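You operate a simulated robot arm through the tools that you are given. There is no shell and no other tool. Be economical: measure what you need, move in short steps, check, and stop when the job is done.

You are at the controls of a simulated robot arm. One attempt, no reset.

TASK
Shut the hook cover of head four. Open the black drawer, take the teal brush from the inside the black drawer and leave it on the teal tray, then shut the drawer. Turn the tension knob with the orange dot on head four to 5. Take the light green brush and put it on the blue pack. Put the dark red cone on the top of the side bench away on the top of the wooden shelf over the black bin. Shut the sliding lid of the grey spool box. Put the 15 mm blue t-handle key from the top of the wooden desk on the top of the pale wooden stand and the 10 mm blue t-handle key on the spot right of the hooping jig. Stack the box marked "nets" from the top of the wooden desk on top of the box that says "clips". Take the red cone on the top of the wooden desk and put it away on the right shelf under the long bench. Turn the tension knob with the orange dot on head two to 2. The order is free. Set down upright: blue t-handle key.

It is judged by the outcome, as a careful person would: the job done as asked, and still so three seconds after it is handed in. It fails if anything else is knocked over, pushed out of place, dropped, spilled or broken. Lids that push on must go on centred and level and be pressed home; caps that screw on are set level and turned clockwise until they are tight.

THE ROBOT
A 7-joint arm with a two-finger parallel gripper on a trunk, on a base that drives. Base frame: it is fixed to the floor where the robot stands at the start and does not move with it; the origin is under the middle of the robot, x ahead of it, y to its left, z up. Readings come in m, degrees, newtons and seconds.
Its first joint turns from -166.0 to 166.0 degrees. Places, roughly: black drawer [2.2, 0.1, 0.6]; blue box, green box, white box [1.75, 3.25, 0.75]; blue pack [5, 3.75, 0.75]; blue t-handle key [2.25, 3.75, 0.75]; dark red cone (7x6x13 cm) [4.8, 3.6, 0.9]; hook cover of head four [2.2, 0, 0.9]; light green brush (8x4x5 cm) [4.8, 3.8, 0.8]; red cone (7x6x13 cm) [1.3, 2.7, 0.8]; right shelf under the long bench (23x51 cm) [0.08, -3.26, 0.32]; sliding lid of the grey spool box [4.4, 4.3, 0.7]; spot right of the hooping jig (17x18 cm) [3.7, 1.64, 0.82]; teal brush (8x4x5 cm) [2.1, 0.1, 0.6]; teal tray (12x15x3 cm) [1.9, -0.2, 0.7]; tension knob with the orange dot on head four [2.1, -0.1, 1.4]; tension knob with the orange dot on head two [2.9, 0.6, 1.4]; top of the pale wooden stand [4.5, 1.3, 0.8]; top of the wooden shelf over the black bin (62x22  [4.2, -1.66, 1.58]. Payload 3.43 kg.
The tool frame sits at the grasp point between the pads (the TCP): z along the fingers, y along the line on which they close. The tips reach 0.03 m beyond it. The gripper opens to 0.094 m. The fingers are 0.028 m wide and 0.01 m thick; the gripper's body (0.05 by 0.096 m) begins 0.055 m behind the TCP.
Orientation is that of the tool frame in the base frame, as [roll, pitch, yaw] about the fixed x, y, z axes, in that order (R = Rz(yaw) Ry(pitch) Rx(roll)). With the fingers straight down and closing along the base's y, the tool's x points along the base's -x, its y along +y and its z along -z.

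THE INTERFACE
- The arm moves only by the tool send_rows. Its argument "increments" is a list that holds one entry, the list of rows, each a list of 7 numbers: the turn, a rotation vector about the tool's x, y, z in units of 90 degrees (1.0 is 90 degrees), then the shift along the tool's x, y, z in units of 150 mm (1.0 is 150 mm), then the closure, from 0 (fully open) to 1 (shut). In form: [[[ax, ay, az, tx, ty, tz, jaw], ...]]. A call has 1 to 12 rows; each row is the pose to reach, as a shift and turn from the pose commanded when the call began, along the tool's axes at that moment. A call with a number of a shift or a turn outside -1 to 1 is refused whole. A row lasts 0.2 s, in which the tool goes at most 0.05 m and 8.6 degrees; a call with a longer step from one row to the next is refused whole, and so is a gripper value outside its range. A pose out of reach is approached as far as the arm can. The call stops where the force on the tool passes 40 N (or 10 N more than at its start, if that is more) or the arm is blocked; 0.2 s more then pass. Each finger travels about 0.045 m/s and halts on what it meets, pressing with about 33 N; the grip force reading is that of the motor and also rises with nothing between the fingers. The clock runs only during rows and for 0.2 s after the last one: add rows that repeat a pose to give the fingers time. The reply holds the time, the measured pose of the TCP, the force on the tool along the base axes, the opening and the grip force, in the units named above and with some noise, with the torque about the TCP (base axes, N m) and any sound that the robot's microphone picked up, and new pictures: "pictures" is both (left out), scene, wrist or none.
- Cameras (640 x 400 px; columns grow to the right, rows downward): "scene" is now at [0.5193, 0.1453, 1.3008]; the picture's right is [-0.58, -0.82, 0.00], its down [-0.10, 0.07, -0.99] and it looks along [0.81, -0.57, -0.12] (base axes); focal length 251 px, centre (320, 200). "wrist" rides on the gripper at [0.076, 0.014, -0.103] in the tool frame; the picture's right is [-0.18, 0.98, 0.00], its down [-0.75, -0.14, -0.64] and it looks along [-0.63, -0.12, 0.77] (tool axes); focal length 243 px, centre (320, 200). There is no depth. A picture from a camera that has moved, and an enlarged one, comes with that camera's place and axes in the base frame and with its lens. The place of the scene camera against the robot may be out by one fixed shift of up to 0.012 m in any direction.
- raise_lower(by): slides the trunk up (or, below 0, down) by that many m; the arm and the scene camera ride with it, the base frame stays. It gives what a move gives, with no picture.
- steer(legs): drives the robot by 1 to 6 legs, each [ahead, left, turn to the left] in m, m and degrees, along the robot's own axes; the way and the turn of a leg run together, so that a leg with both is an arc; at most 1.5 m and 180 degrees a leg. The arm and the cameras ride along, it lands a little off, and it stops where it bumps. It gives what a move gives, and a new picture of the scene camera.
- aim_head(pan, tilt): turns the head with the scene camera to pan (to the left, within 103 degrees either way) and tilt (down, from -29 to 69), counted from straight ahead of the robot. It gives what a move gives, and a new picture of the scene camera.
- zoom(camera, box): a new picture of the part [left, top, right, bottom] of that camera's present view, enlarged. No time passes.
- job_done(): hands the job in; it is judged then, once.

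Work in short steps. Places have to be worked out from the pictures, the camera data and where the tool is seen: move nearer, look again, correct. Check each grasp and each placing, and mend what went wrong. You have 525 turns and 360 pictures in all, those below and enlarged ones among them. Open the gripper and draw the arm clear of the work before you hand the job in, unless the task says otherwise.

The tools are called after "Call:" by a JSON object that holds its "method" and its "body". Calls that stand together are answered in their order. send_rows: Moves the arm, as the interface text tells. Its arguments: {"type":"object","properties":{"increments":{"type":"array","items":{"type":"array","items":{"type":"array","items":{"type":"number"}}}},"pictures":{"type":"string","enum":["both","scene","wrist","none"]}},"required":["increments"]} The other tools are called the same way: raise_lower (by) slides the trunk up or down; steer (legs) drives the base; aim_head (pan, tilt) turns the head that bears the scene camera; zoom (camera, box) takes an enlarged picture of a part of a camera's view; job_done () hands the job in.

At the start:

```text
time: 0.0
tool_pos: [0.6118, -0.2359, 1.1609]
orientation: [-180.0, 0.0, -180.0]
wrist_force: [0.9, -0.5, 0.5]
ft_torque: [0.05, 0.0, -0.01]
finger_gap: 0.0942
gripper_force: 0.1
trunk travel left (down, up): [-0.3, 0.31]
robot x, y, heading: [-0.0056, -0.0037, -0.2]
head pan, tilt: [-35.1, 6.7]
```

scene: 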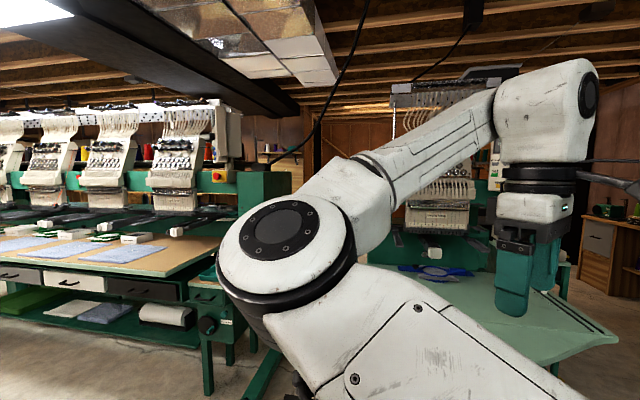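
wrist: 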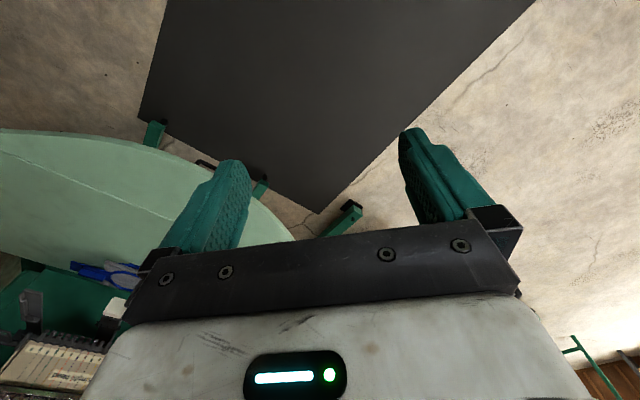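

I start by looking around with the head to map the room.

Call:
{"method": "aim_head", "body": {"pan": 0, "tilt": 10}}

Call:
{"method": "aim_head", "body": {"pan": 50, "tilt": 10}}

Call:
{"method": "aim_head", "body": {"pan": 100, "tilt": 10}}

Call:
{"method": "aim_head", "body": {"pan": -90, "tilt": 10}}

```text
time: 1.0
tool_pos: [0.6115, -0.2362, 1.16]
orientation: [180.0, 0.0, -180.0]
wrist_force: [0.0, -0.2, 0.0]
ft_torque: [-0.01, -0.01, -0.01]
finger_gap: 0.094
gripper_force: 0.1
trunk travel left (down, up): [-0.3, 0.31]
robot x, y, heading: [-0.001, -0.0016, -0.0]
head pan, tilt: [0.0, 10.0]
camera scene: at [0.5368, 0.1983, 1.2955], right [0.0, -1.0, 0.0], down [-0.17, 0.0, -0.98], along [0.98, 0.0, -0.17], focal length 251 px, centre (320, 200)
```

scene: 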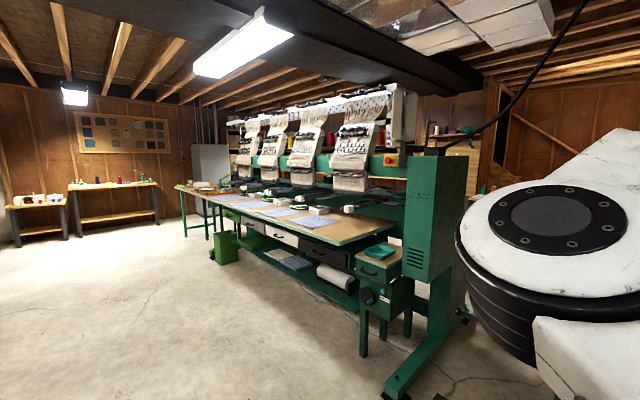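

```text
time: 2.2
tool_pos: [0.6107, -0.237, 1.1609]
orientation: [180.0, 0.1, 180.0]
wrist_force: [-0.7, 1.0, 0.3]
ft_torque: [-0.02, -0.02, 0.02]
finger_gap: 0.0938
gripper_force: 0.0
trunk travel left (down, up): [-0.3, 0.31]
robot x, y, heading: [-0.0002, 0.0024, 0.3]
head pan, tilt: [50.0, 10.0]
camera scene: at [0.5037, 0.2696, 1.2955], right [0.77, -0.64, 0.0], down [-0.11, -0.13, -0.98], along [0.63, 0.75, -0.17], focal length 251 px, centre (320, 200)
```

scene: 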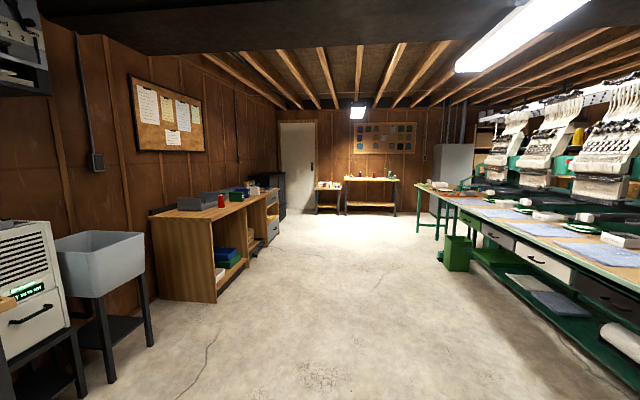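

```text
time: 3.4
tool_pos: [0.6111, -0.2353, 1.1607]
orientation: [-180.0, -0.1, -180.0]
wrist_force: [-0.4, 0.7, -0.1]
ft_torque: [0.0, -0.02, 0.0]
finger_gap: 0.0939
gripper_force: 0.0
trunk travel left (down, up): [-0.3, 0.31]
robot x, y, heading: [0.0001, 0.0023, 0.0]
head pan, tilt: [100.0, 10.0]
camera scene: at [0.4278, 0.29, 1.2955], right [0.98, 0.17, 0.0], down [0.03, -0.17, -0.98], along [-0.17, 0.97, -0.17], focal length 251 px, centre (320, 200)
```

scene: 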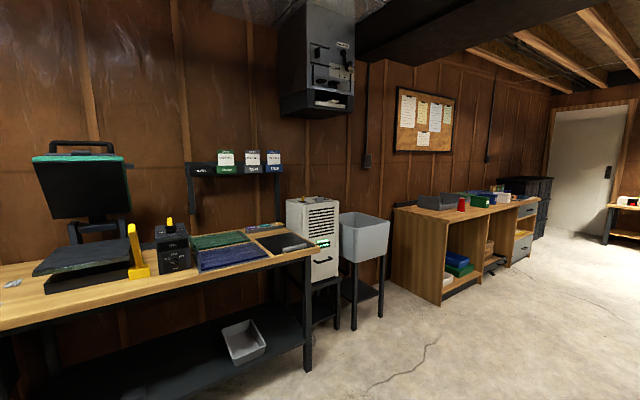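

```text
time: 6.2
tool_pos: [0.6117, -0.2365, 1.16]
orientation: [179.9, 0.0, -180.0]
wrist_force: [-0.6, 0.6, 0.0]
ft_torque: [0.03, -0.01, -0.04]
finger_gap: 0.0937
gripper_force: 0.1
trunk travel left (down, up): [-0.3, 0.31]
robot x, y, heading: [-0.0004, 0.0003, -0.2]
head pan, tilt: [-90.0, 10.0]
camera scene: at [0.4439, 0.1054, 1.2955], right [-1.0, 0.0, 0.0], down [0.0, 0.17, -0.98], along [0.0, -0.98, -0.17], focal length 251 px, centre (320, 200)
```

scene: 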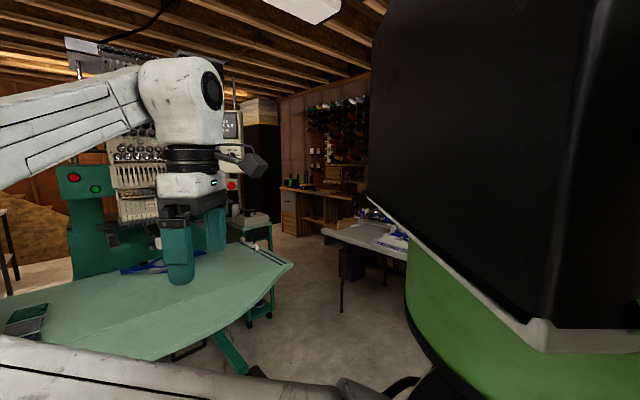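

Let me look at the robot's own base and the floor around it.

Call:
{"method": "aim_head", "body": {"pan": 0, "tilt": 65}}

Call:
{"method": "aim_head", "body": {"pan": -100, "tilt": 60}}

Call:
{"method": "aim_head", "body": {"pan": 103, "tilt": 60}}

```text
time: 7.8
tool_pos: [0.6123, -0.2357, 1.1589]
orientation: [180.0, 0.0, 180.0]
wrist_force: [0.3, 0.3, 0.6]
ft_torque: [-0.03, 0.02, -0.02]
finger_gap: 0.0941
gripper_force: 0.0
trunk travel left (down, up): [-0.3, 0.31]
robot x, y, heading: [0.0, -0.001, -0.2]
head pan, tilt: [0.0, 65.0]
camera scene: at [0.5046, 0.1984, 1.2155], right [0.0, -1.0, 0.0], down [-0.91, 0.0, -0.42], along [0.42, 0.0, -0.91], focal length 251 px, centre (320, 200)
```

scene: 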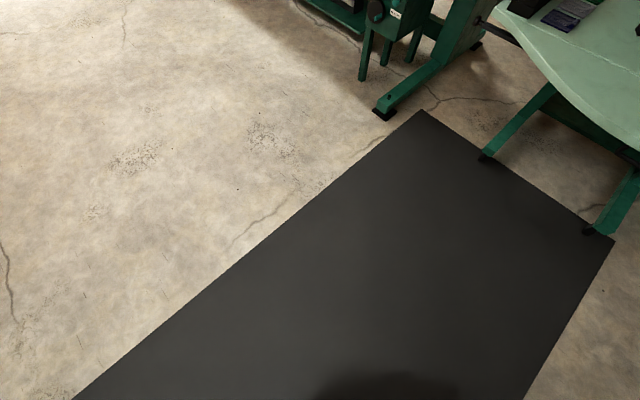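

```text
time: 9.6
tool_pos: [0.6109, -0.2363, 1.1595]
orientation: [179.9, 0.1, 180.0]
wrist_force: [-0.2, 0.1, -0.5]
ft_torque: [-0.01, 0.0, 0.01]
finger_gap: 0.094
gripper_force: 0.0
trunk travel left (down, up): [-0.3, 0.31]
robot x, y, heading: [-0.0008, -0.0006, 0.2]
head pan, tilt: [-100.0, 60.0]
camera scene: at [0.4323, 0.1328, 1.2211], right [-0.98, 0.17, 0.0], down [0.15, 0.85, -0.5], along [-0.09, -0.49, -0.87], focal length 251 px, centre (320, 200)
```

scene: 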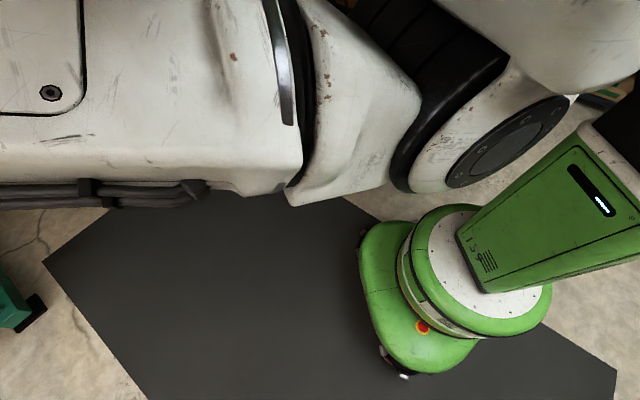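

```text
time: 12.6
tool_pos: [0.6117, -0.2371, 1.1611]
orientation: [180.0, 0.0, 180.0]
wrist_force: [-1.2, 0.2, 1.0]
ft_torque: [0.02, -0.03, 0.01]
finger_gap: 0.0938
gripper_force: 0.1
trunk travel left (down, up): [-0.3, 0.31]
robot x, y, heading: [-0.0045, 0.0018, -0.4]
head pan, tilt: [103.0, 60.0]
camera scene: at [0.4289, 0.2633, 1.2211], right [0.97, 0.22, 0.0], down [0.19, -0.84, -0.5], along [-0.11, 0.49, -0.87], focal length 251 px, centre (320, 200)
```

scene: 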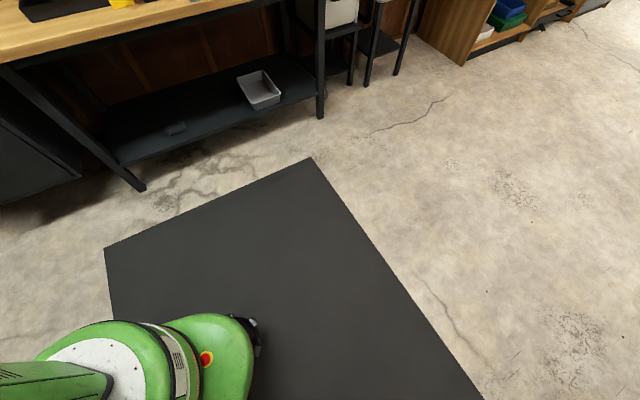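

The base is small and round, and the floor ahead-left is free. I drive left and then ahead to stand before the machine, facing it at -45 degrees.

Call:
{"method": "steer", "body": {"legs": [[0, 0.8, 0], [1.1, 0, 0], [0, 0, -45]]}}

Call:
{"method": "aim_head", "body": {"pan": 0, "tilt": 15}}

```text
time: 24.1
tool_pos: [1.3524, 0.1978, 1.1592]
orientation: [-180.0, 0.0, 134.1]
wrist_force: [0.4, -0.4, -0.4]
ft_torque: [-0.04, 0.0, -0.02]
finger_gap: 0.0939
gripper_force: 0.1
trunk travel left (down, up): [-0.3, 0.31]
robot x, y, heading: [1.0963, 0.8003, -46.1]
head pan, tilt: [103.0, 60.0]
camera scene: at [1.5806, 0.6797, 1.2191], right [0.84, -0.54, 0.0], down [-0.47, -0.73, -0.5], along [0.27, 0.42, -0.87], focal length 251 px, centre (320, 200)
```

scene: 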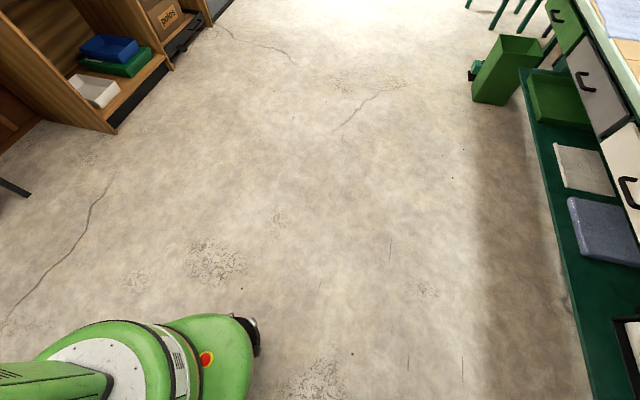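

```text
time: 25.9
tool_pos: [1.3523, 0.1976, 1.1602]
orientation: [-180.0, -0.1, 134.2]
wrist_force: [0.5, 0.2, 0.2]
ft_torque: [0.02, 0.02, -0.02]
finger_gap: 0.0942
gripper_force: 0.1
trunk travel left (down, up): [-0.3, 0.31]
robot x, y, heading: [1.0947, 0.8018, -45.8]
head pan, tilt: [0.0, 15.0]
camera scene: at [1.6096, 0.5568, 1.2853], right [-0.72, -0.7, 0.0], down [-0.18, 0.19, -0.97], along [0.67, -0.69, -0.26], focal length 251 px, centre (320, 200)
```

scene: 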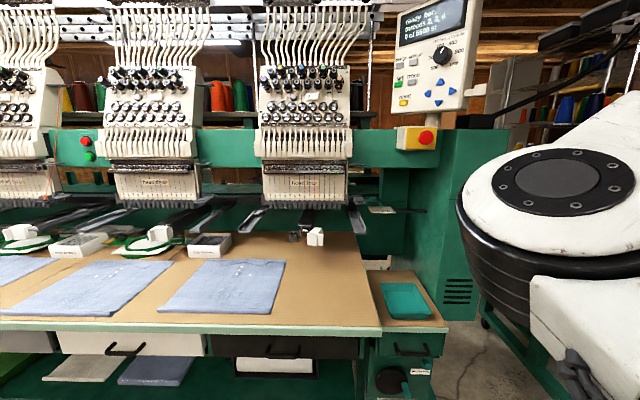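

Good view of heads 3 and 4. I zoom on head four, the hook area and the control panel.

Call:
{"method": "zoom", "body": {"camera": "scene", "box": [240, 50, 370, 131]}}

Call:
{"method": "zoom", "body": {"camera": "scene", "box": [240, 160, 400, 260]}}

Call:
{"method": "zoom", "body": {"camera": "scene", "box": [200, 240, 460, 400]}}

```text
4.92 times, centred on (305, 90) of scene
camera zoom: at [1.6096, 0.5568, 1.2853], right [-0.72, -0.7, 0.0], down [-0.18, 0.19, -0.97], along [0.67, -0.69, -0.26], focal length 1234 px, centre (394, 739)
```

zoom: 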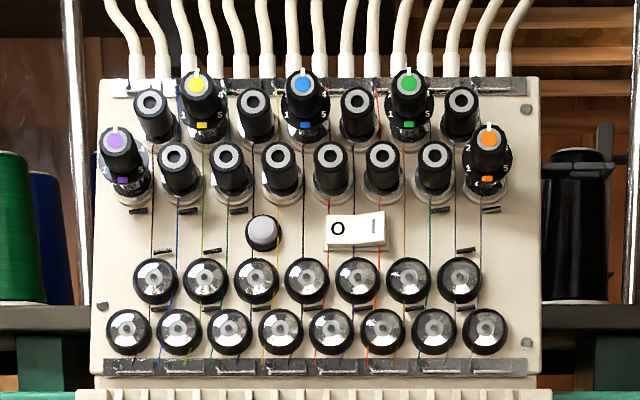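

```text
4.00 times, centred on (320, 210) of scene
camera zoom: at [1.6096, 0.5568, 1.2853], right [-0.72, -0.7, 0.0], down [-0.18, 0.19, -0.97], along [0.67, -0.69, -0.26], focal length 1002 px, centre (320, 160)
```

zoom: 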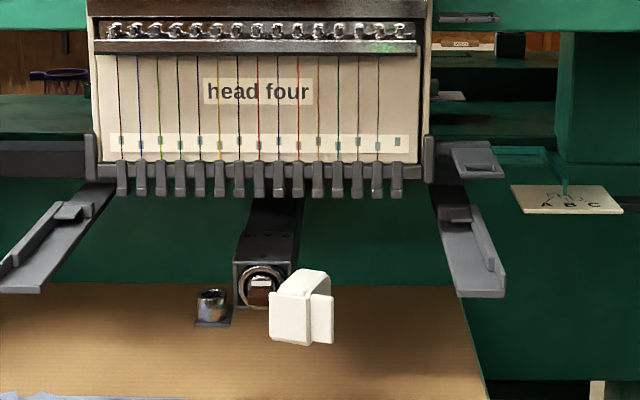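

```text
2.46 times, centred on (330, 320) of scene
camera zoom: at [1.6096, 0.5568, 1.2853], right [-0.72, -0.7, 0.0], down [-0.18, 0.19, -0.97], along [0.67, -0.69, -0.26], focal length 617 px, centre (295, -95)
```

zoom: 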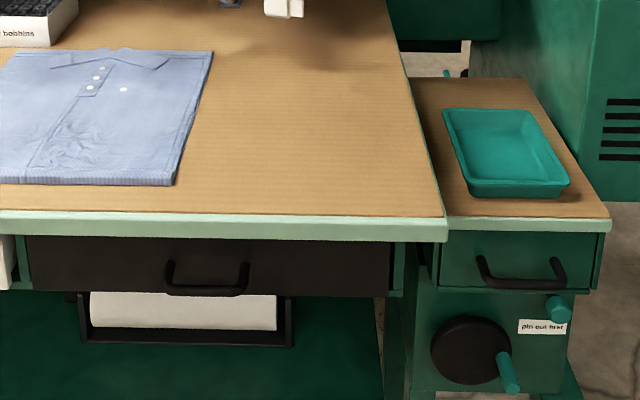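

I raise the trunk and look again to triangulate depths.

Call:
{"method": "raise_lower", "body": {"by": 0.25}}

Call:
{"method": "aim_head", "body": {"pan": 0, "tilt": 25}}

Call:
{"method": "zoom", "body": {"camera": "scene", "box": [240, 50, 370, 131]}}

Call:
{"method": "zoom", "body": {"camera": "scene", "box": [200, 220, 456, 380]}}

```text
time: 28.5
tool_pos: [1.3517, 0.1975, 1.41]
orientation: [-180.0, 0.1, 134.1]
wrist_force: [0.6, 0.0, -0.4]
ft_torque: [0.04, -0.02, 0.0]
finger_gap: 0.094
gripper_force: 0.0
trunk travel left (down, up): [-0.55, 0.06]
robot x, y, heading: [1.0944, 0.7982, -45.6]
head pan, tilt: [0.0, 15.0]
```

```text
time: 29.2
tool_pos: [1.3516, 0.198, 1.4095]
orientation: [-179.9, 0.0, 134.2]
wrist_force: [0.9, 0.0, 0.2]
ft_torque: [-0.01, -0.01, 0.02]
finger_gap: 0.0938
gripper_force: 0.0
trunk travel left (down, up): [-0.55, 0.06]
robot x, y, heading: [1.0933, 0.8034, -45.7]
head pan, tilt: [0.0, 25.0]
camera scene: at [1.6088, 0.5576, 1.5191], right [-0.72, -0.7, 0.0], down [-0.29, 0.3, -0.91], along [0.63, -0.65, -0.42], focal length 251 px, centre (320, 200)
```

scene: 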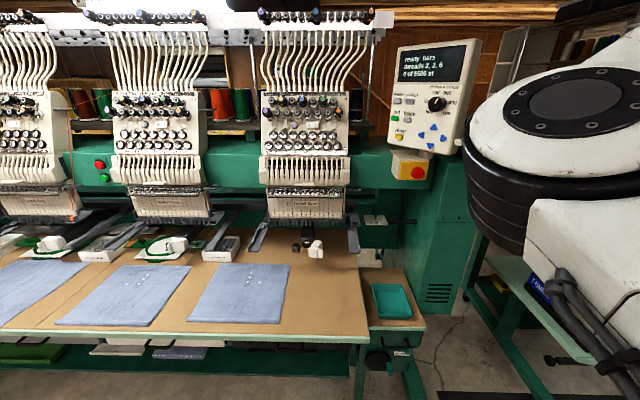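

```text
4.92 times, centred on (305, 90) of scene
camera zoom: at [1.6088, 0.5576, 1.5191], right [-0.72, -0.7, 0.0], down [-0.29, 0.3, -0.91], along [0.63, -0.65, -0.42], focal length 1234 px, centre (394, 739)
```

zoom: 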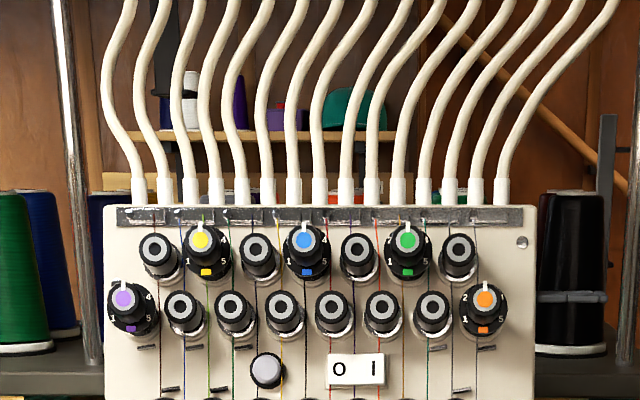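

```text
2.50 times, centred on (328, 300) of scene
camera zoom: at [1.6088, 0.5576, 1.5191], right [-0.72, -0.7, 0.0], down [-0.29, 0.3, -0.91], along [0.63, -0.65, -0.42], focal length 627 px, centre (300, -50)
```

zoom: 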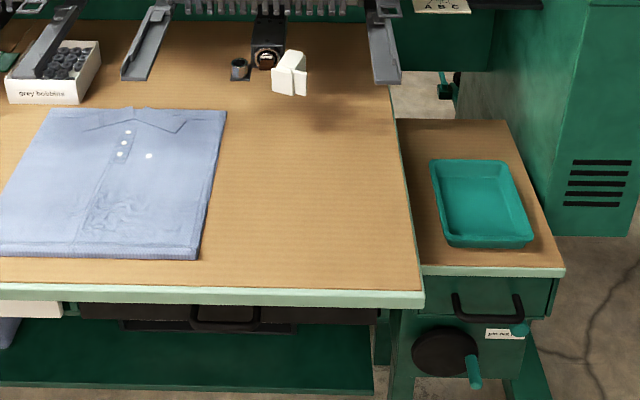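

From the two views I get: orange knob ≈(2.14,-0.07,1.44), drawer handle ≈(2.065,0.228,0.70), table top z≈0.82, tray ≈0.75. I turn the tool to point forward (away from obstacles) before closing in.

Call:
{"method": "send_rows", "body": {"increments": [[[0, -0.091, 0, 0, 0, 0, 0], [0, -0.182, 0, 0, 0, 0, 0], [0, -0.273, 0, 0, 0, 0, 0], [0, -0.364, 0, 0, 0, 0, 0], [0, -0.455, 0, 0, 0, 0, 0], [0, -0.546, 0, 0, 0, 0, 0], [0, -0.637, 0, 0, 0, 0, 0], [0, -0.728, 0, 0, 0, 0, 0], [0, -0.819, 0, 0, 0, 0, 0], [0, -0.91, 0, 0, 0, 0, 0], [0, -1, 0, 0, 0, 0, 0], [0, -1, 0, 0, 0, 0, 0]]], "pictures": "none"}}

Call:
{"method": "send_rows", "body": {"increments": [[[0, 0, 0.091, 0, 0, 0, 0], [0, 0, 0.182, 0, 0, 0, 0], [0, 0, 0.273, 0, 0, 0, 0], [0, 0, 0.364, 0, 0, 0, 0], [0, 0, 0.455, 0, 0, 0, 0], [0, 0, 0.546, 0, 0, 0, 0], [0, 0, 0.637, 0, 0, 0, 0], [0, 0, 0.728, 0, 0, 0, 0], [0, 0, 0.819, 0, 0, 0, 0], [0, 0, 0.91, 0, 0, 0, 0], [0, 0, 1, 0, 0, 0, 0], [0, 0, 1, 0, 0, 0, 0]]], "pictures": "both"}}

```text
time: 31.8
tool_pos: [1.447, 0.1441, 1.4246]
orientation: [-162.8, 89.0, 151.2]
wrist_force: [-0.8, 0.2, -0.6]
ft_torque: [-0.04, -0.02, -0.03]
finger_gap: 0.0941
gripper_force: 0.1
out of reach, approached as far as the arm can: row 8, 9, 10, 11, 12
trunk travel left (down, up): [-0.55, 0.06]
robot x, y, heading: [1.0923, 0.7999, -45.6]
head pan, tilt: [0.0, 25.0]
```

```text
time: 34.4
tool_pos: [1.4484, 0.1453, 1.4268]
orientation: [91.1, 0.4, 44.2]
wrist_force: [0.4, 0.1, -0.4]
ft_torque: [0.01, 0.01, 0.01]
finger_gap: 0.0939
gripper_force: 0.0
trunk travel left (down, up): [-0.55, 0.06]
robot x, y, heading: [1.0931, 0.8032, -45.6]
head pan, tilt: [0.0, 25.0]
camera scene: at [1.6087, 0.5576, 1.5191], right [-0.72, -0.7, 0.0], down [-0.29, 0.3, -0.91], along [0.63, -0.65, -0.42], focal length 251 px, centre (320, 200)
camera wrist: at [1.4337, 0.2725, 1.4421], right [-0.12, -0.14, 0.98], down [-0.99, -0.06, -0.13], along [0.08, -0.99, -0.13], focal length 243 px, centre (320, 200)
```

scene: 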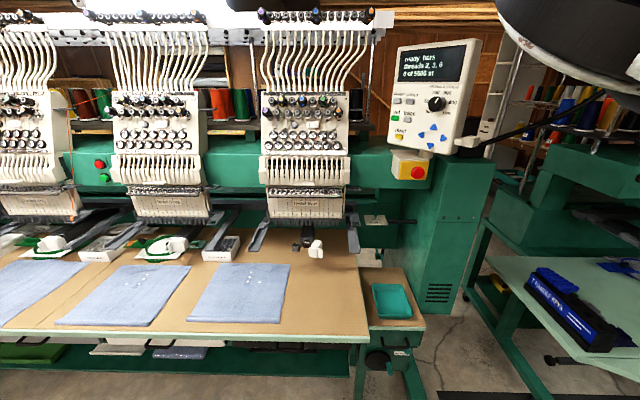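
wrist: 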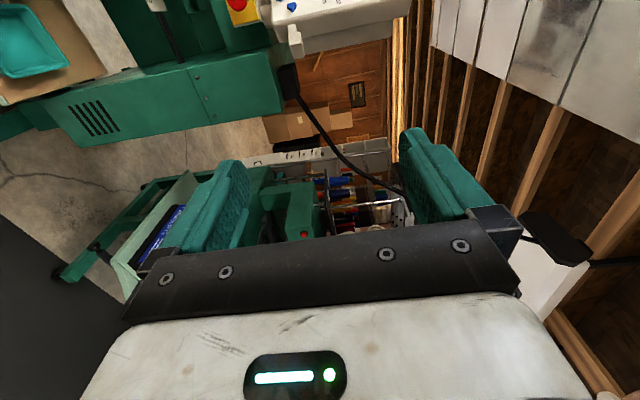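

The tool is horizontal. Lower the trunk fully, then move a little closer and left so the handle is ~0.93 m ahead.

Call:
{"method": "raise_lower", "body": {"by": -0.5}}

Call:
{"method": "steer", "body": {"legs": [[0.12, 0.15, 0]]}}

Call:
{"method": "zoom", "body": {"camera": "scene", "box": [230, 200, 390, 300]}}

```text
refused: -0.5 is not a number from -0.4 to 0.4
```

```text
time: 36.0
tool_pos: [1.641, 0.1646, 1.4266]
orientation: [91.0, 0.4, 44.0]
wrist_force: [1.2, 0.7, -0.8]
ft_torque: [0.03, 0.02, -0.01]
finger_gap: 0.0942
gripper_force: 0.1
trunk travel left (down, up): [-0.55, 0.06]
robot x, y, heading: [1.2836, 0.8204, -45.8]
head pan, tilt: [0.0, 25.0]
camera scene: at [1.8013, 0.5763, 1.5191], right [-0.72, -0.7, 0.0], down [-0.29, 0.3, -0.91], along [0.63, -0.65, -0.42], focal length 251 px, centre (320, 200)
```

scene: 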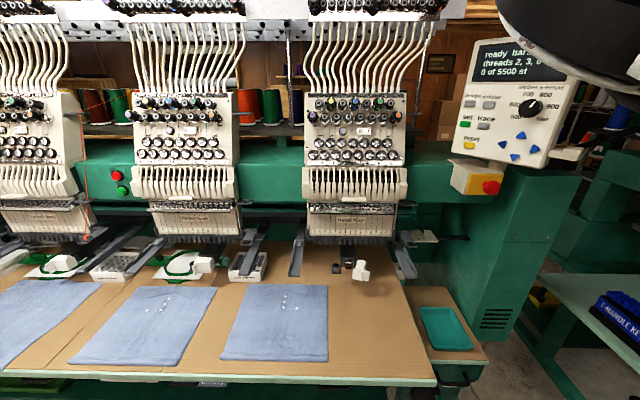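

```text
4.00 times, centred on (310, 250) of scene
camera zoom: at [1.8013, 0.5763, 1.5191], right [-0.72, -0.7, 0.0], down [-0.29, 0.3, -0.91], along [0.63, -0.65, -0.42], focal length 1002 px, centre (360, 0)
```

zoom: 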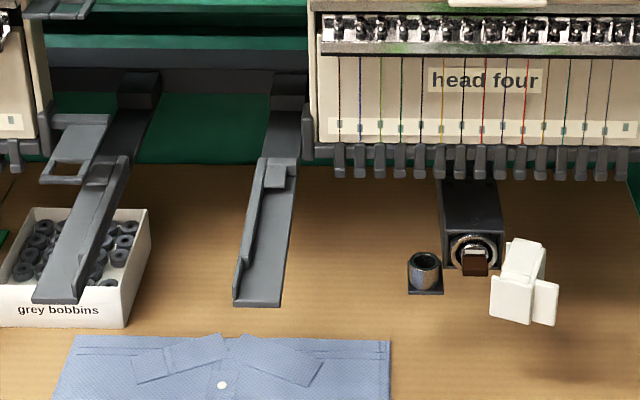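

Before closing in on the knob, I check the arm's posture against the control panel.

Call:
{"method": "aim_head", "body": {"pan": -55, "tilt": 10}}

```text
time: 37.2
tool_pos: [1.6411, 0.1634, 1.4244]
orientation: [91.2, 0.4, 44.0]
wrist_force: [-0.2, 1.3, 0.1]
ft_torque: [0.0, 0.0, -0.03]
finger_gap: 0.0942
gripper_force: 0.0
trunk travel left (down, up): [-0.55, 0.06]
robot x, y, heading: [1.288, 0.819, -45.8]
head pan, tilt: [-55.0, 10.0]
camera scene: at [1.7197, 0.5511, 1.5435], right [-0.98, 0.19, 0.0], down [0.03, 0.17, -0.98], along [-0.18, -0.97, -0.17], focal length 251 px, centre (320, 200)
```

scene: 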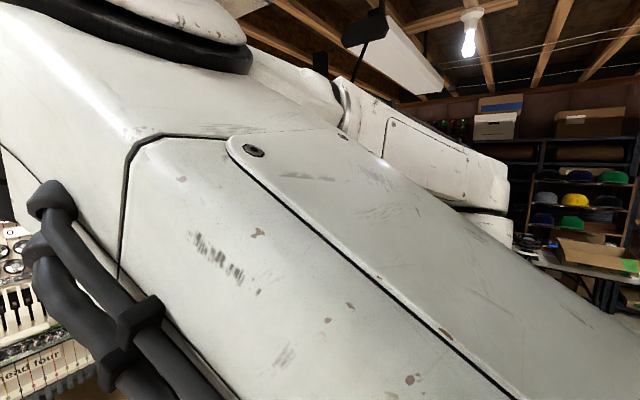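

The elbow is up and forward of the camera. I extend the tool 0.2 m ahead (still clear of the machine) to see how the arm unfolds.

Call:
{"method": "send_rows", "body": {"increments": [[[0, 0, 0, 0, 0, 0.2, 0.5], [0, 0, 0, 0, 0, 0.45, 0.5], [0, 0, 0, 0, 0, 0.7, 0.5], [0, 0, 0, 0, 0, 0.95, 0.5], [0, 0, 0, 0, 0, 1, 0.5]]], "pictures": "none"}}

Call:
{"method": "aim_head", "body": {"pan": -25, "tilt": 5}}

```text
time: 38.4
tool_pos: [1.7458, 0.0554, 1.424]
orientation: [90.9, 0.3, 44.0]
wrist_force: [-0.4, -0.2, 0.1]
ft_torque: [0.0, 0.01, -0.02]
finger_gap: 0.0473
gripper_force: 0.0
trunk travel left (down, up): [-0.55, 0.06]
robot x, y, heading: [1.2874, 0.8202, -45.8]
head pan, tilt: [-55.0, 10.0]
```

```text
time: 39.4
tool_pos: [1.746, 0.0564, 1.4237]
orientation: [91.0, 0.3, 44.0]
wrist_force: [-1.2, -0.1, -1.0]
ft_torque: [0.01, -0.03, 0.02]
finger_gap: 0.0469
gripper_force: 0.0
trunk travel left (down, up): [-0.55, 0.06]
robot x, y, heading: [1.2856, 0.8197, -45.6]
head pan, tilt: [-25.0, 5.0]
camera scene: at [1.7673, 0.5556, 1.5515], right [-0.94, -0.33, 0.0], down [-0.03, 0.08, -1.0], along [0.33, -0.94, -0.09], focal length 251 px, centre (320, 200)
```

scene: 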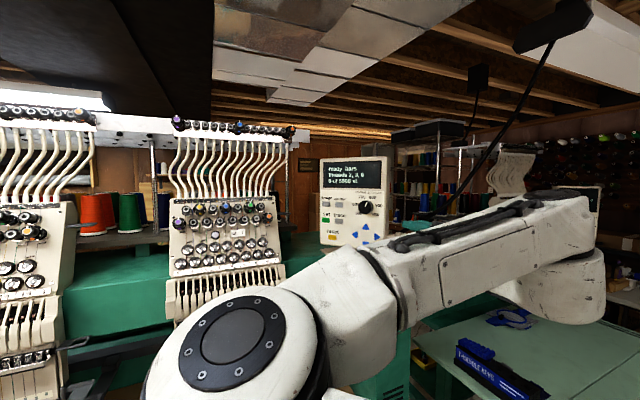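

I extend another 0.15 m (tips still ~0.18 m from the head) and look again.

Call:
{"method": "send_rows", "body": {"increments": [[[0, 0, 0, -0.2, 0, 0.2, 0.5], [0, 0, 0, -0.4, 0, 0.4, 0.5], [0, 0, 0, -0.6, 0, 0.6, 0.5], [0, 0, 0, -0.8, 0, 0.8, 0.5], [0, 0, 0, -0.8, 0, 0.9, 0.5]]], "pictures": "wrist"}}

Call:
{"method": "aim_head", "body": {"pan": -15, "tilt": 10}}

```text
time: 40.6
tool_pos: [1.7518, -0.1246, 1.4213]
orientation: [91.0, 0.3, 44.0]
wrist_force: [-0.3, -0.6, -0.6]
ft_torque: [0.03, 0.01, -0.03]
finger_gap: 0.047
gripper_force: 0.1
trunk travel left (down, up): [-0.55, 0.06]
robot x, y, heading: [1.2873, 0.8267, -46.1]
head pan, tilt: [-25.0, 5.0]
camera wrist: at [1.7372, 0.0024, 1.4374], right [-0.12, -0.14, 0.98], down [-0.99, -0.06, -0.13], along [0.08, -0.99, -0.13], focal length 243 px, centre (320, 200)
```

wrist: 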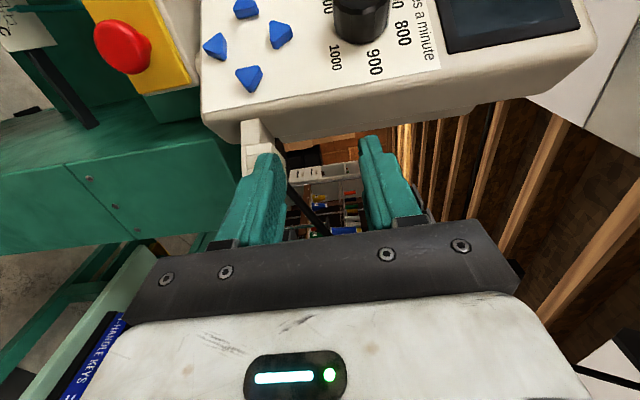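

```text
time: 41.3
tool_pos: [1.7533, -0.125, 1.4217]
orientation: [90.9, 0.2, 44.0]
wrist_force: [0.4, -0.2, 0.2]
ft_torque: [0.0, 0.02, 0.02]
finger_gap: 0.047
gripper_force: 0.0
trunk travel left (down, up): [-0.55, 0.06]
robot x, y, heading: [1.29, 0.8217, -45.7]
head pan, tilt: [-15.0, 10.0]
camera scene: at [1.7824, 0.5611, 1.5435], right [-0.87, -0.49, 0.0], down [-0.08, 0.15, -0.98], along [0.48, -0.86, -0.17], focal length 251 px, centre (320, 200)
```

scene: 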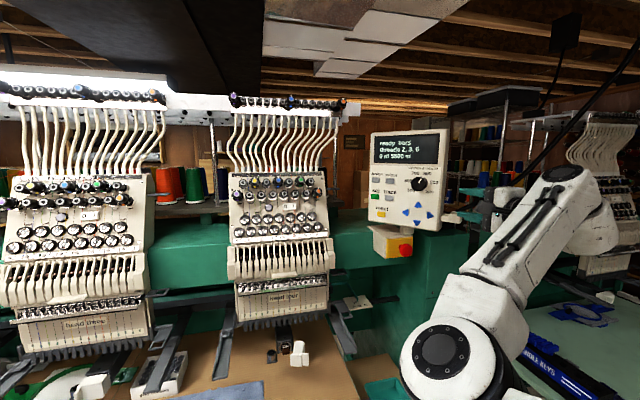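

I went right instead of left (tool x is left). I back off and move left toward the knob's line.

Call:
{"method": "send_rows", "body": {"increments": [[[0, 0, 0, 0, 0, -0.3, 0.5], [0, 0, 0, 0, 0, -0.6, 0.5], [0, 0, 0, 0.3, 0, -0.6, 0.5], [0, 0, 0, 0.6, 0, -0.6, 0.5], [0, 0, 0, 0.9, 0, -0.6, 0.5], [0, 0, 0, 1, 0, -0.6, 0.5]]], "pictures": "none"}}

Call:
{"method": "send_rows", "body": {"increments": [[[0, 0, 0, 0.3, 0, 0, 0.5], [0, 0, 0, 0.6, 0, 0, 0.5], [0, 0, 0, 0.9, 0, 0, 0.5], [0, 0, 0, 1, 0, 0.2, 0.5], [0, 0, 0, 1, 0, 0.5, 0.5]]], "pictures": "wrist"}}

Call:
{"method": "aim_head", "body": {"pan": -5, "tilt": 10}}

```text
time: 42.7
tool_pos: [1.7987, 0.0437, 1.4215]
orientation: [91.0, 0.3, 44.0]
wrist_force: [0.6, 0.5, -0.3]
ft_torque: [0.02, 0.0, -0.01]
finger_gap: 0.0469
gripper_force: 0.0
trunk travel left (down, up): [-0.55, 0.06]
robot x, y, heading: [1.2838, 0.8199, -46.0]
head pan, tilt: [-15.0, 10.0]
```

```text
time: 43.9
tool_pos: [1.9579, 0.0952, 1.4178]
orientation: [90.9, 0.4, 44.0]
wrist_force: [-0.2, 1.1, -0.2]
ft_torque: [-0.01, 0.0, -0.04]
finger_gap: 0.0473
gripper_force: 0.1
trunk travel left (down, up): [-0.55, 0.06]
robot x, y, heading: [1.2858, 0.8225, -45.6]
head pan, tilt: [-15.0, 10.0]
camera wrist: at [1.9432, 0.2223, 1.4339], right [-0.12, -0.14, 0.98], down [-0.99, -0.06, -0.12], along [0.08, -0.99, -0.13], focal length 243 px, centre (320, 200)
```

wrist: 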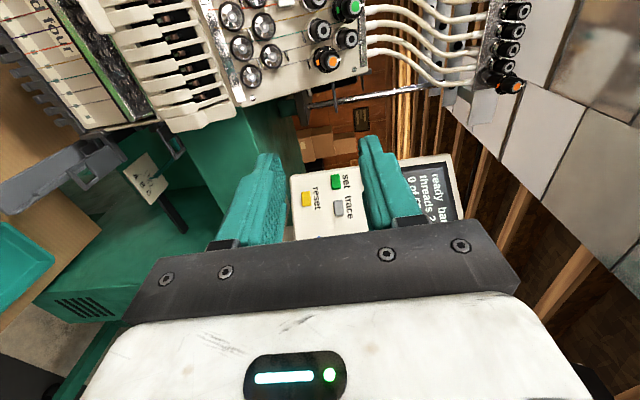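

```text
time: 44.6
tool_pos: [1.9568, 0.0947, 1.4185]
orientation: [91.0, 0.3, 43.9]
wrist_force: [-0.6, 0.4, 1.0]
ft_torque: [0.0, -0.01, -0.03]
finger_gap: 0.047
gripper_force: 0.0
trunk travel left (down, up): [-0.55, 0.06]
robot x, y, heading: [1.2912, 0.8207, -45.8]
head pan, tilt: [-5.0, 10.0]
camera scene: at [1.7959, 0.5703, 1.5434], right [-0.78, -0.63, 0.0], down [-0.11, 0.13, -0.98], along [0.62, -0.76, -0.17], focal length 251 px, centre (320, 200)
```

scene: 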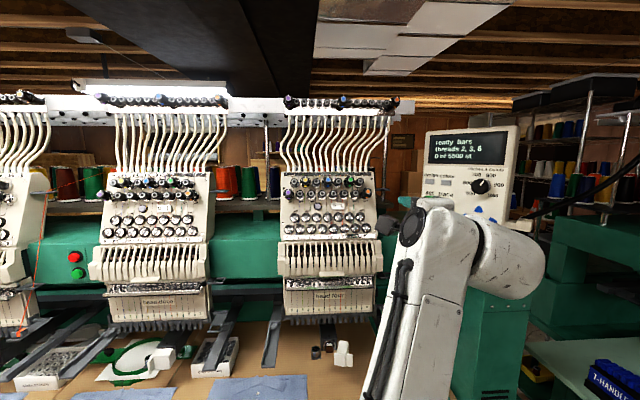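

Zoom on the orange knob in both cameras to see its scale and axis tilt.

Call:
{"method": "zoom", "body": {"camera": "wrist", "box": [260, 10, 388, 90]}}

Call:
{"method": "zoom", "body": {"camera": "scene", "box": [330, 160, 394, 200]}}

```text
5.00 times, centred on (324, 50) of wrist
camera zoom: at [1.9424, 0.2223, 1.4341], right [-0.12, -0.14, 0.98], down [-0.99, -0.06, -0.13], along [0.08, -0.99, -0.13], focal length 1213 px, centre (300, 950)
```

zoom: 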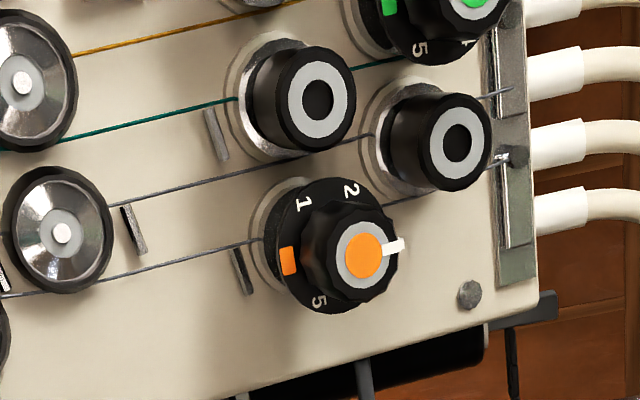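

```text
10.00 times, centred on (362, 180) of scene
camera zoom: at [1.7959, 0.5703, 1.5434], right [-0.78, -0.63, 0.0], down [-0.11, 0.13, -0.98], along [0.62, -0.76, -0.17], focal length 2506 px, centre (-100, 400)
```

zoom: 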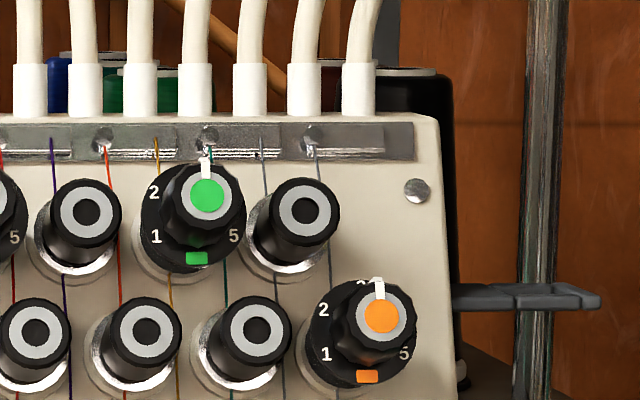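

The knob shows 1…5 from lower-left over the top to lower-right, pointer at 3, board tilted back ≈24°. I pitch the tool down 24° and drive 0.12 m closer.

Call:
{"method": "send_rows", "body": {"increments": [[[0.09, 0, 0, 0, 0, 0, 0.5], [0.18, 0, 0, 0, 0, 0, 0.5], [0.267, 0, 0, 0, 0, 0, 0.5], [0.267, 0, 0, 0, 0, 0, 0.5]]], "pictures": "none"}}

Call:
{"method": "steer", "body": {"legs": [[0.12, 0, 0]]}}

Call:
{"method": "zoom", "body": {"camera": "wrist", "box": [160, 0, 480, 200]}}

```text
time: 45.6
tool_pos: [1.9584, 0.0948, 1.4205]
orientation: [115.0, 0.3, 44.0]
wrist_force: [0.5, 0.5, 0.7]
ft_torque: [-0.02, 0.0, -0.01]
finger_gap: 0.0471
gripper_force: 0.0
trunk travel left (down, up): [-0.55, 0.06]
robot x, y, heading: [1.2879, 0.823, -45.9]
head pan, tilt: [-5.0, 10.0]
```

```text
time: 46.9
tool_pos: [2.0452, 0.0059, 1.4193]
orientation: [115.1, 0.3, 44.0]
wrist_force: [0.6, 0.2, 0.2]
ft_torque: [-0.01, 0.01, 0.01]
finger_gap: 0.0472
gripper_force: 0.1
trunk travel left (down, up): [-0.55, 0.06]
robot x, y, heading: [1.3729, 0.73, -45.6]
head pan, tilt: [-5.0, 10.0]
camera scene: at [1.8821, 0.4816, 1.5434], right [-0.78, -0.63, 0.0], down [-0.11, 0.13, -0.98], along [0.62, -0.76, -0.17], focal length 251 px, centre (320, 200)
```

scene: 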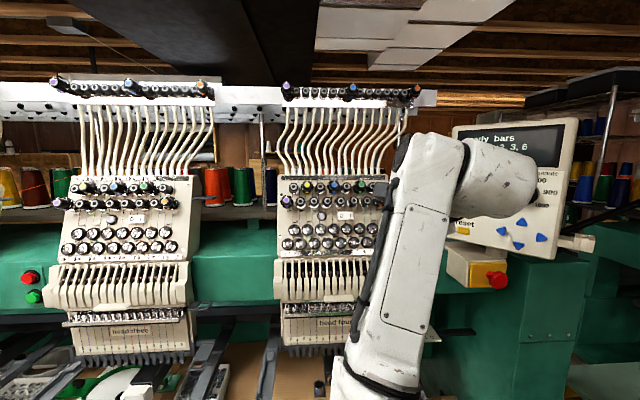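

```text
2.00 times, centred on (320, 100) of wrist
camera zoom: at [2.0402, 0.1226, 1.4754], right [0.16, -0.42, 0.89], down [-0.99, -0.06, 0.15], along [-0.01, -0.9, -0.43], focal length 485 px, centre (320, 400)
```

zoom: 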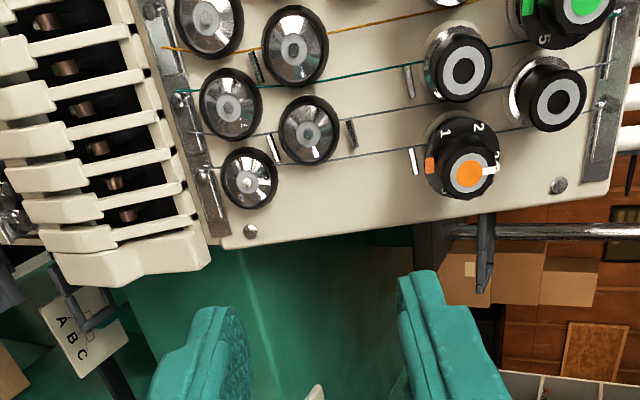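

Two wrist views put the knob cap at (2.138,-0.072,1.432). I line up 5 cm in front of it, rolled 16° so the fingers fit between neighbouring knobs.

Call:
{"method": "send_rows", "body": {"increments": [[[0, 0, 0.09, 0.03, 0.14, 0.05, 0.64], [0, 0, 0.178, 0.06, 0.28, 0.1, 0.64], [0, 0, 0.178, 0.084, 0.417, 0.2, 0.64], [0, 0, 0.178, 0.084, 0.417, 0.2, 0.64]]], "pictures": "wrist"}}

Call:
{"method": "zoom", "body": {"camera": "wrist", "box": [220, 30, 476, 190]}}

```text
time: 47.9
tool_pos: [2.0905, -0.0225, 1.4637]
orientation: [115.9, -14.3, 37.0]
wrist_force: [0.2, 1.3, 0.4]
ft_torque: [0.02, 0.0, 0.05]
finger_gap: 0.0338
gripper_force: 0.2
trunk travel left (down, up): [-0.55, 0.06]
robot x, y, heading: [1.3745, 0.7333, -46.1]
head pan, tilt: [-5.0, 10.0]
camera wrist: at [2.0876, 0.0817, 1.5378], right [-0.06, -0.58, 0.81], down [-1.0, 0.05, -0.04], along [-0.02, -0.81, -0.58], focal length 243 px, centre (320, 200)
```

wrist: 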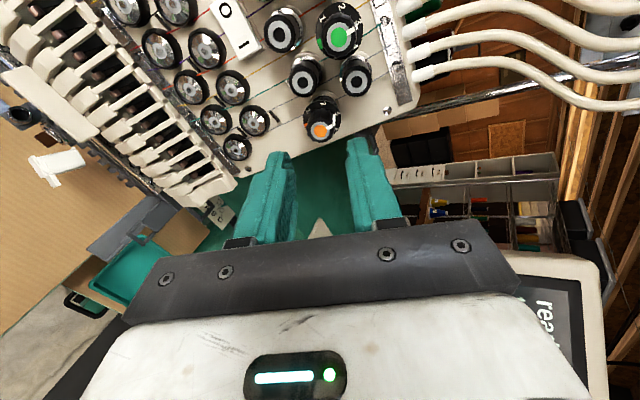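

```text
2.50 times, centred on (348, 110) of wrist
camera zoom: at [2.0876, 0.0817, 1.5378], right [-0.06, -0.58, 0.81], down [-1.0, 0.05, -0.04], along [-0.02, -0.81, -0.58], focal length 606 px, centre (250, 425)
```

zoom: 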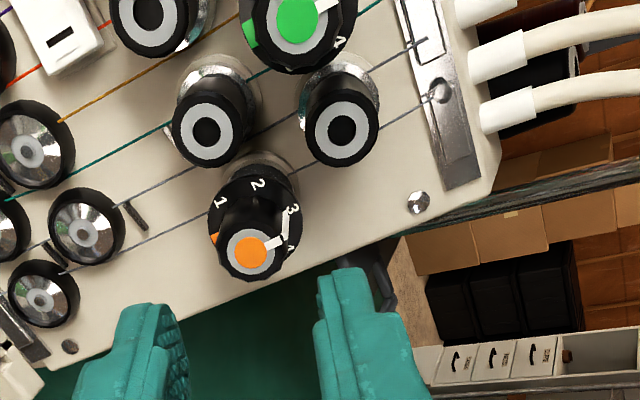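

Alignment along the tool axis is good (1 and 4, dot and 3 are opposite: 60° per step, so +120° needed). Advance and close.

Call:
{"method": "send_rows", "body": {"increments": [[[0, 0, 0, 0, 0, 0.12, 0.64], [0, 0, 0, 0, 0, 0.24, 0.64], [0, 0, 0, 0, 0, 0.36, 0.64], [0, 0, 0, 0, 0, 0.36, 0.64], [0, 0, 0, 0, 0, 0.36, 0.8], [0, 0, 0, 0, 0, 0.36, 0.8]]], "pictures": "wrist"}}

```text
time: 49.3
tool_pos: [2.1249, -0.0585, 1.441]
orientation: [115.8, -14.2, 37.1]
wrist_force: [3.0, -3.3, 2.1]
ft_torque: [-0.32, -0.29, -0.03]
finger_gap: 0.0222
gripper_force: 37.3
trunk travel left (down, up): [-0.55, 0.06]
robot x, y, heading: [1.3701, 0.7332, -45.8]
head pan, tilt: [-5.0, 10.0]
camera wrist: at [2.122, 0.0465, 1.5153], right [-0.06, -0.58, 0.81], down [-1.0, 0.05, -0.04], along [-0.02, -0.81, -0.58], focal length 243 px, centre (320, 200)
```

wrist: 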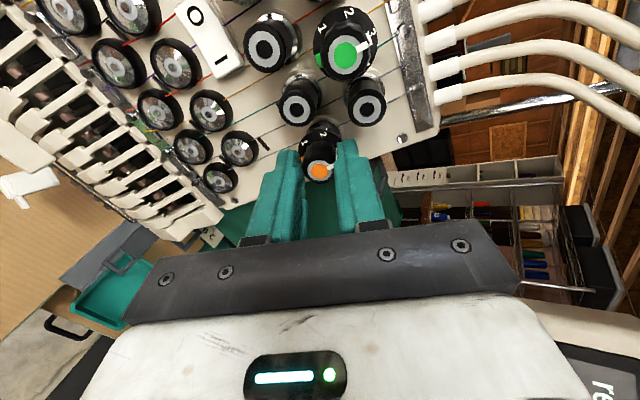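

The cap is gripped (22 mm). Turn 30° clockwise.

Call:
{"method": "send_rows", "body": {"increments": [[[0, 0, 0.07, 0, 0, 0, 0.85], [0, 0, 0.14, 0, 0, 0, 0.85], [0, 0, 0.21, 0, 0, 0, 0.85], [0, 0, 0.28, 0, 0, 0, 0.85], [0, 0, 0.333, 0, 0, 0, 0.85], [0, 0, 0.333, 0, 0, 0, 0.85]]], "pictures": "wrist"}}

Call:
{"method": "zoom", "body": {"camera": "wrist", "box": [220, 50, 412, 170]}}

```text
time: 50.7
tool_pos: [2.1253, -0.0588, 1.4425]
orientation: [123.6, -40.4, 20.4]
wrist_force: [9.3, -13.6, 6.4]
ft_torque: [-0.8, -0.76, -0.02]
finger_gap: 0.0221
gripper_force: 45.2
trunk travel left (down, up): [-0.55, 0.06]
robot x, y, heading: [1.3723, 0.733, -45.8]
head pan, tilt: [-5.0, 10.0]
camera wrist: at [2.1116, 0.0187, 1.5432], right [-0.44, -0.75, 0.5], down [-0.9, 0.32, -0.31], along [0.07, -0.59, -0.81], focal length 243 px, centre (320, 200)
```

wrist: 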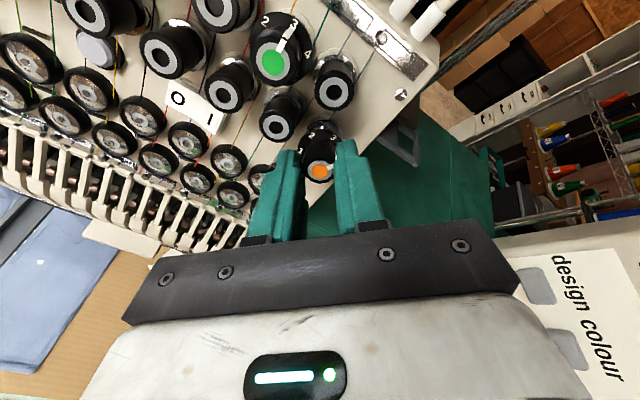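

```text
3.33 times, centred on (316, 110) of wrist
camera zoom: at [2.1116, 0.0187, 1.5432], right [-0.44, -0.75, 0.5], down [-0.9, 0.32, -0.31], along [0.07, -0.59, -0.81], focal length 809 px, centre (333, 500)
```

zoom: 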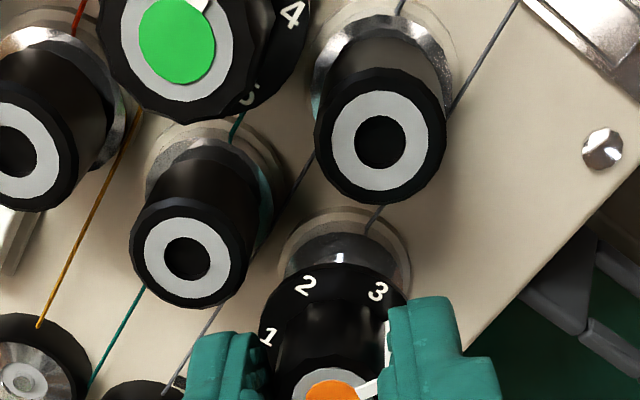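

Release, rotate back 30°, regrip.

Call:
{"method": "send_rows", "body": {"increments": [[[0, 0, 0, 0, 0, 0, 0.64], [0, 0, 0, 0, 0, 0, 0.64], [0, 0, -0.08, 0, 0, 0, 0.64], [0, 0, -0.16, 0, 0, 0, 0.64], [0, 0, -0.24, 0, 0, 0, 0.64], [0, 0, -0.333, 0, 0, 0, 0.64], [0, 0, -0.333, 0, 0, 0, 0.64]]], "pictures": "wrist"}}

Call:
{"method": "zoom", "body": {"camera": "wrist", "box": [250, 80, 410, 180]}}

```text
time: 52.3
tool_pos: [2.1246, -0.0575, 1.4408]
orientation: [115.8, -14.1, 37.1]
wrist_force: [1.1, -0.8, 0.3]
ft_torque: [0.0, 0.04, 0.01]
finger_gap: 0.0339
gripper_force: 0.0
trunk travel left (down, up): [-0.55, 0.06]
robot x, y, heading: [1.3717, 0.7325, -46.0]
head pan, tilt: [-5.0, 10.0]
camera wrist: at [2.1212, 0.0468, 1.5153], right [-0.05, -0.58, 0.81], down [-1.0, 0.05, -0.03], along [-0.02, -0.81, -0.58], focal length 243 px, centre (320, 200)
```

wrist: 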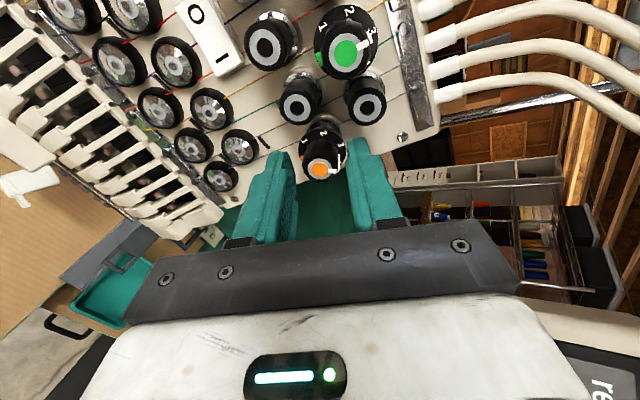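

```text
4.00 times, centred on (330, 130) of wrist
camera zoom: at [2.1212, 0.0468, 1.5153], right [-0.05, -0.58, 0.81], down [-1.0, 0.05, -0.03], along [-0.02, -0.81, -0.58], focal length 970 px, centre (280, 480)
```

zoom: 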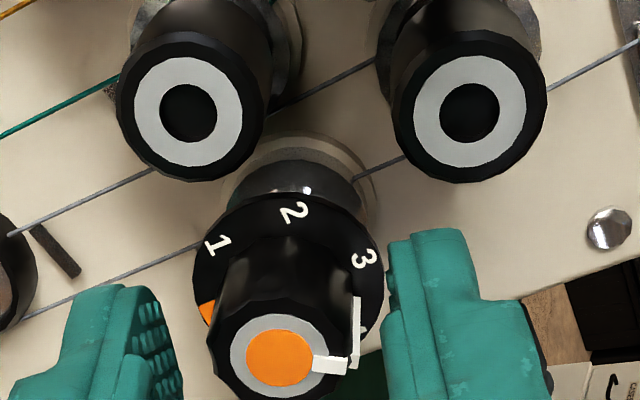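

Pointer has moved ~30°. Second stroke: close, turn 30°, open, turn back.

Call:
{"method": "send_rows", "body": {"increments": [[[0, 0, 0, 0, 0, 0, 0.85], [0, 0, 0, 0, 0, 0, 0.85], [0, 0, 0.07, 0, 0, 0, 0.85], [0, 0, 0.14, 0, 0, 0, 0.85], [0, 0, 0.21, 0, 0, 0, 0.85], [0, 0, 0.28, 0, 0, 0, 0.85], [0, 0, 0.35, 0, 0, 0, 0.85], [0, 0, 0.35, 0, 0, 0, 0.85]]], "pictures": "none"}}

Call:
{"method": "send_rows", "body": {"increments": [[[0, 0, 0, 0, 0, 0, 0.64], [0, 0, 0, 0, 0, 0, 0.64], [0, 0, -0.09, 0, 0, 0, 0.64], [0, 0, -0.18, 0, 0, 0, 0.64], [0, 0, -0.27, 0, 0, 0, 0.64], [0, 0, -0.35, 0, 0, 0, 0.64], [0, 0, -0.35, 0, 0, 0, 0.64]]], "pictures": "none"}}

Call:
{"method": "zoom", "body": {"camera": "wrist", "box": [250, 80, 410, 180]}}

```text
time: 54.1
tool_pos: [2.1237, -0.0588, 1.442]
orientation: [124.5, -41.6, 19.2]
wrist_force: [-1.5, 0.5, 4.4]
ft_torque: [-0.53, -0.49, -0.07]
finger_gap: 0.0223
gripper_force: 45.1
trunk travel left (down, up): [-0.55, 0.06]
robot x, y, heading: [1.3739, 0.728, -45.9]
head pan, tilt: [-5.0, 10.0]
```

```text
time: 55.7
tool_pos: [2.1259, -0.0581, 1.4413]
orientation: [116.0, -14.2, 37.1]
wrist_force: [-0.3, -0.2, 0.4]
ft_torque: [0.02, -0.01, -0.03]
finger_gap: 0.0335
gripper_force: 0.0
trunk travel left (down, up): [-0.55, 0.06]
robot x, y, heading: [1.3742, 0.7333, -45.5]
head pan, tilt: [-5.0, 10.0]
```

```text
4.00 times, centred on (330, 130) of wrist
camera zoom: at [2.1219, 0.0465, 1.5148], right [-0.05, -0.58, 0.81], down [-1.0, 0.05, -0.03], along [-0.02, -0.81, -0.58], focal length 970 px, centre (280, 480)
```

zoom: 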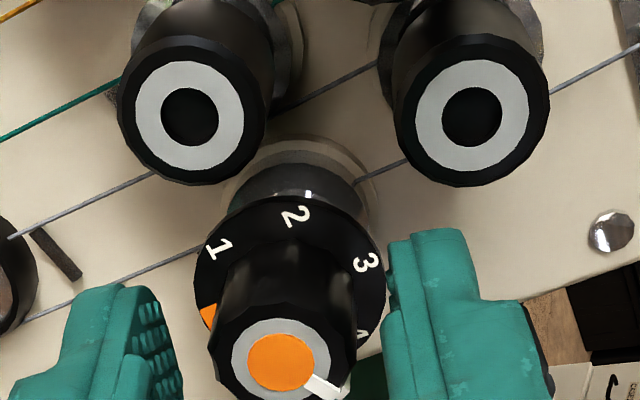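

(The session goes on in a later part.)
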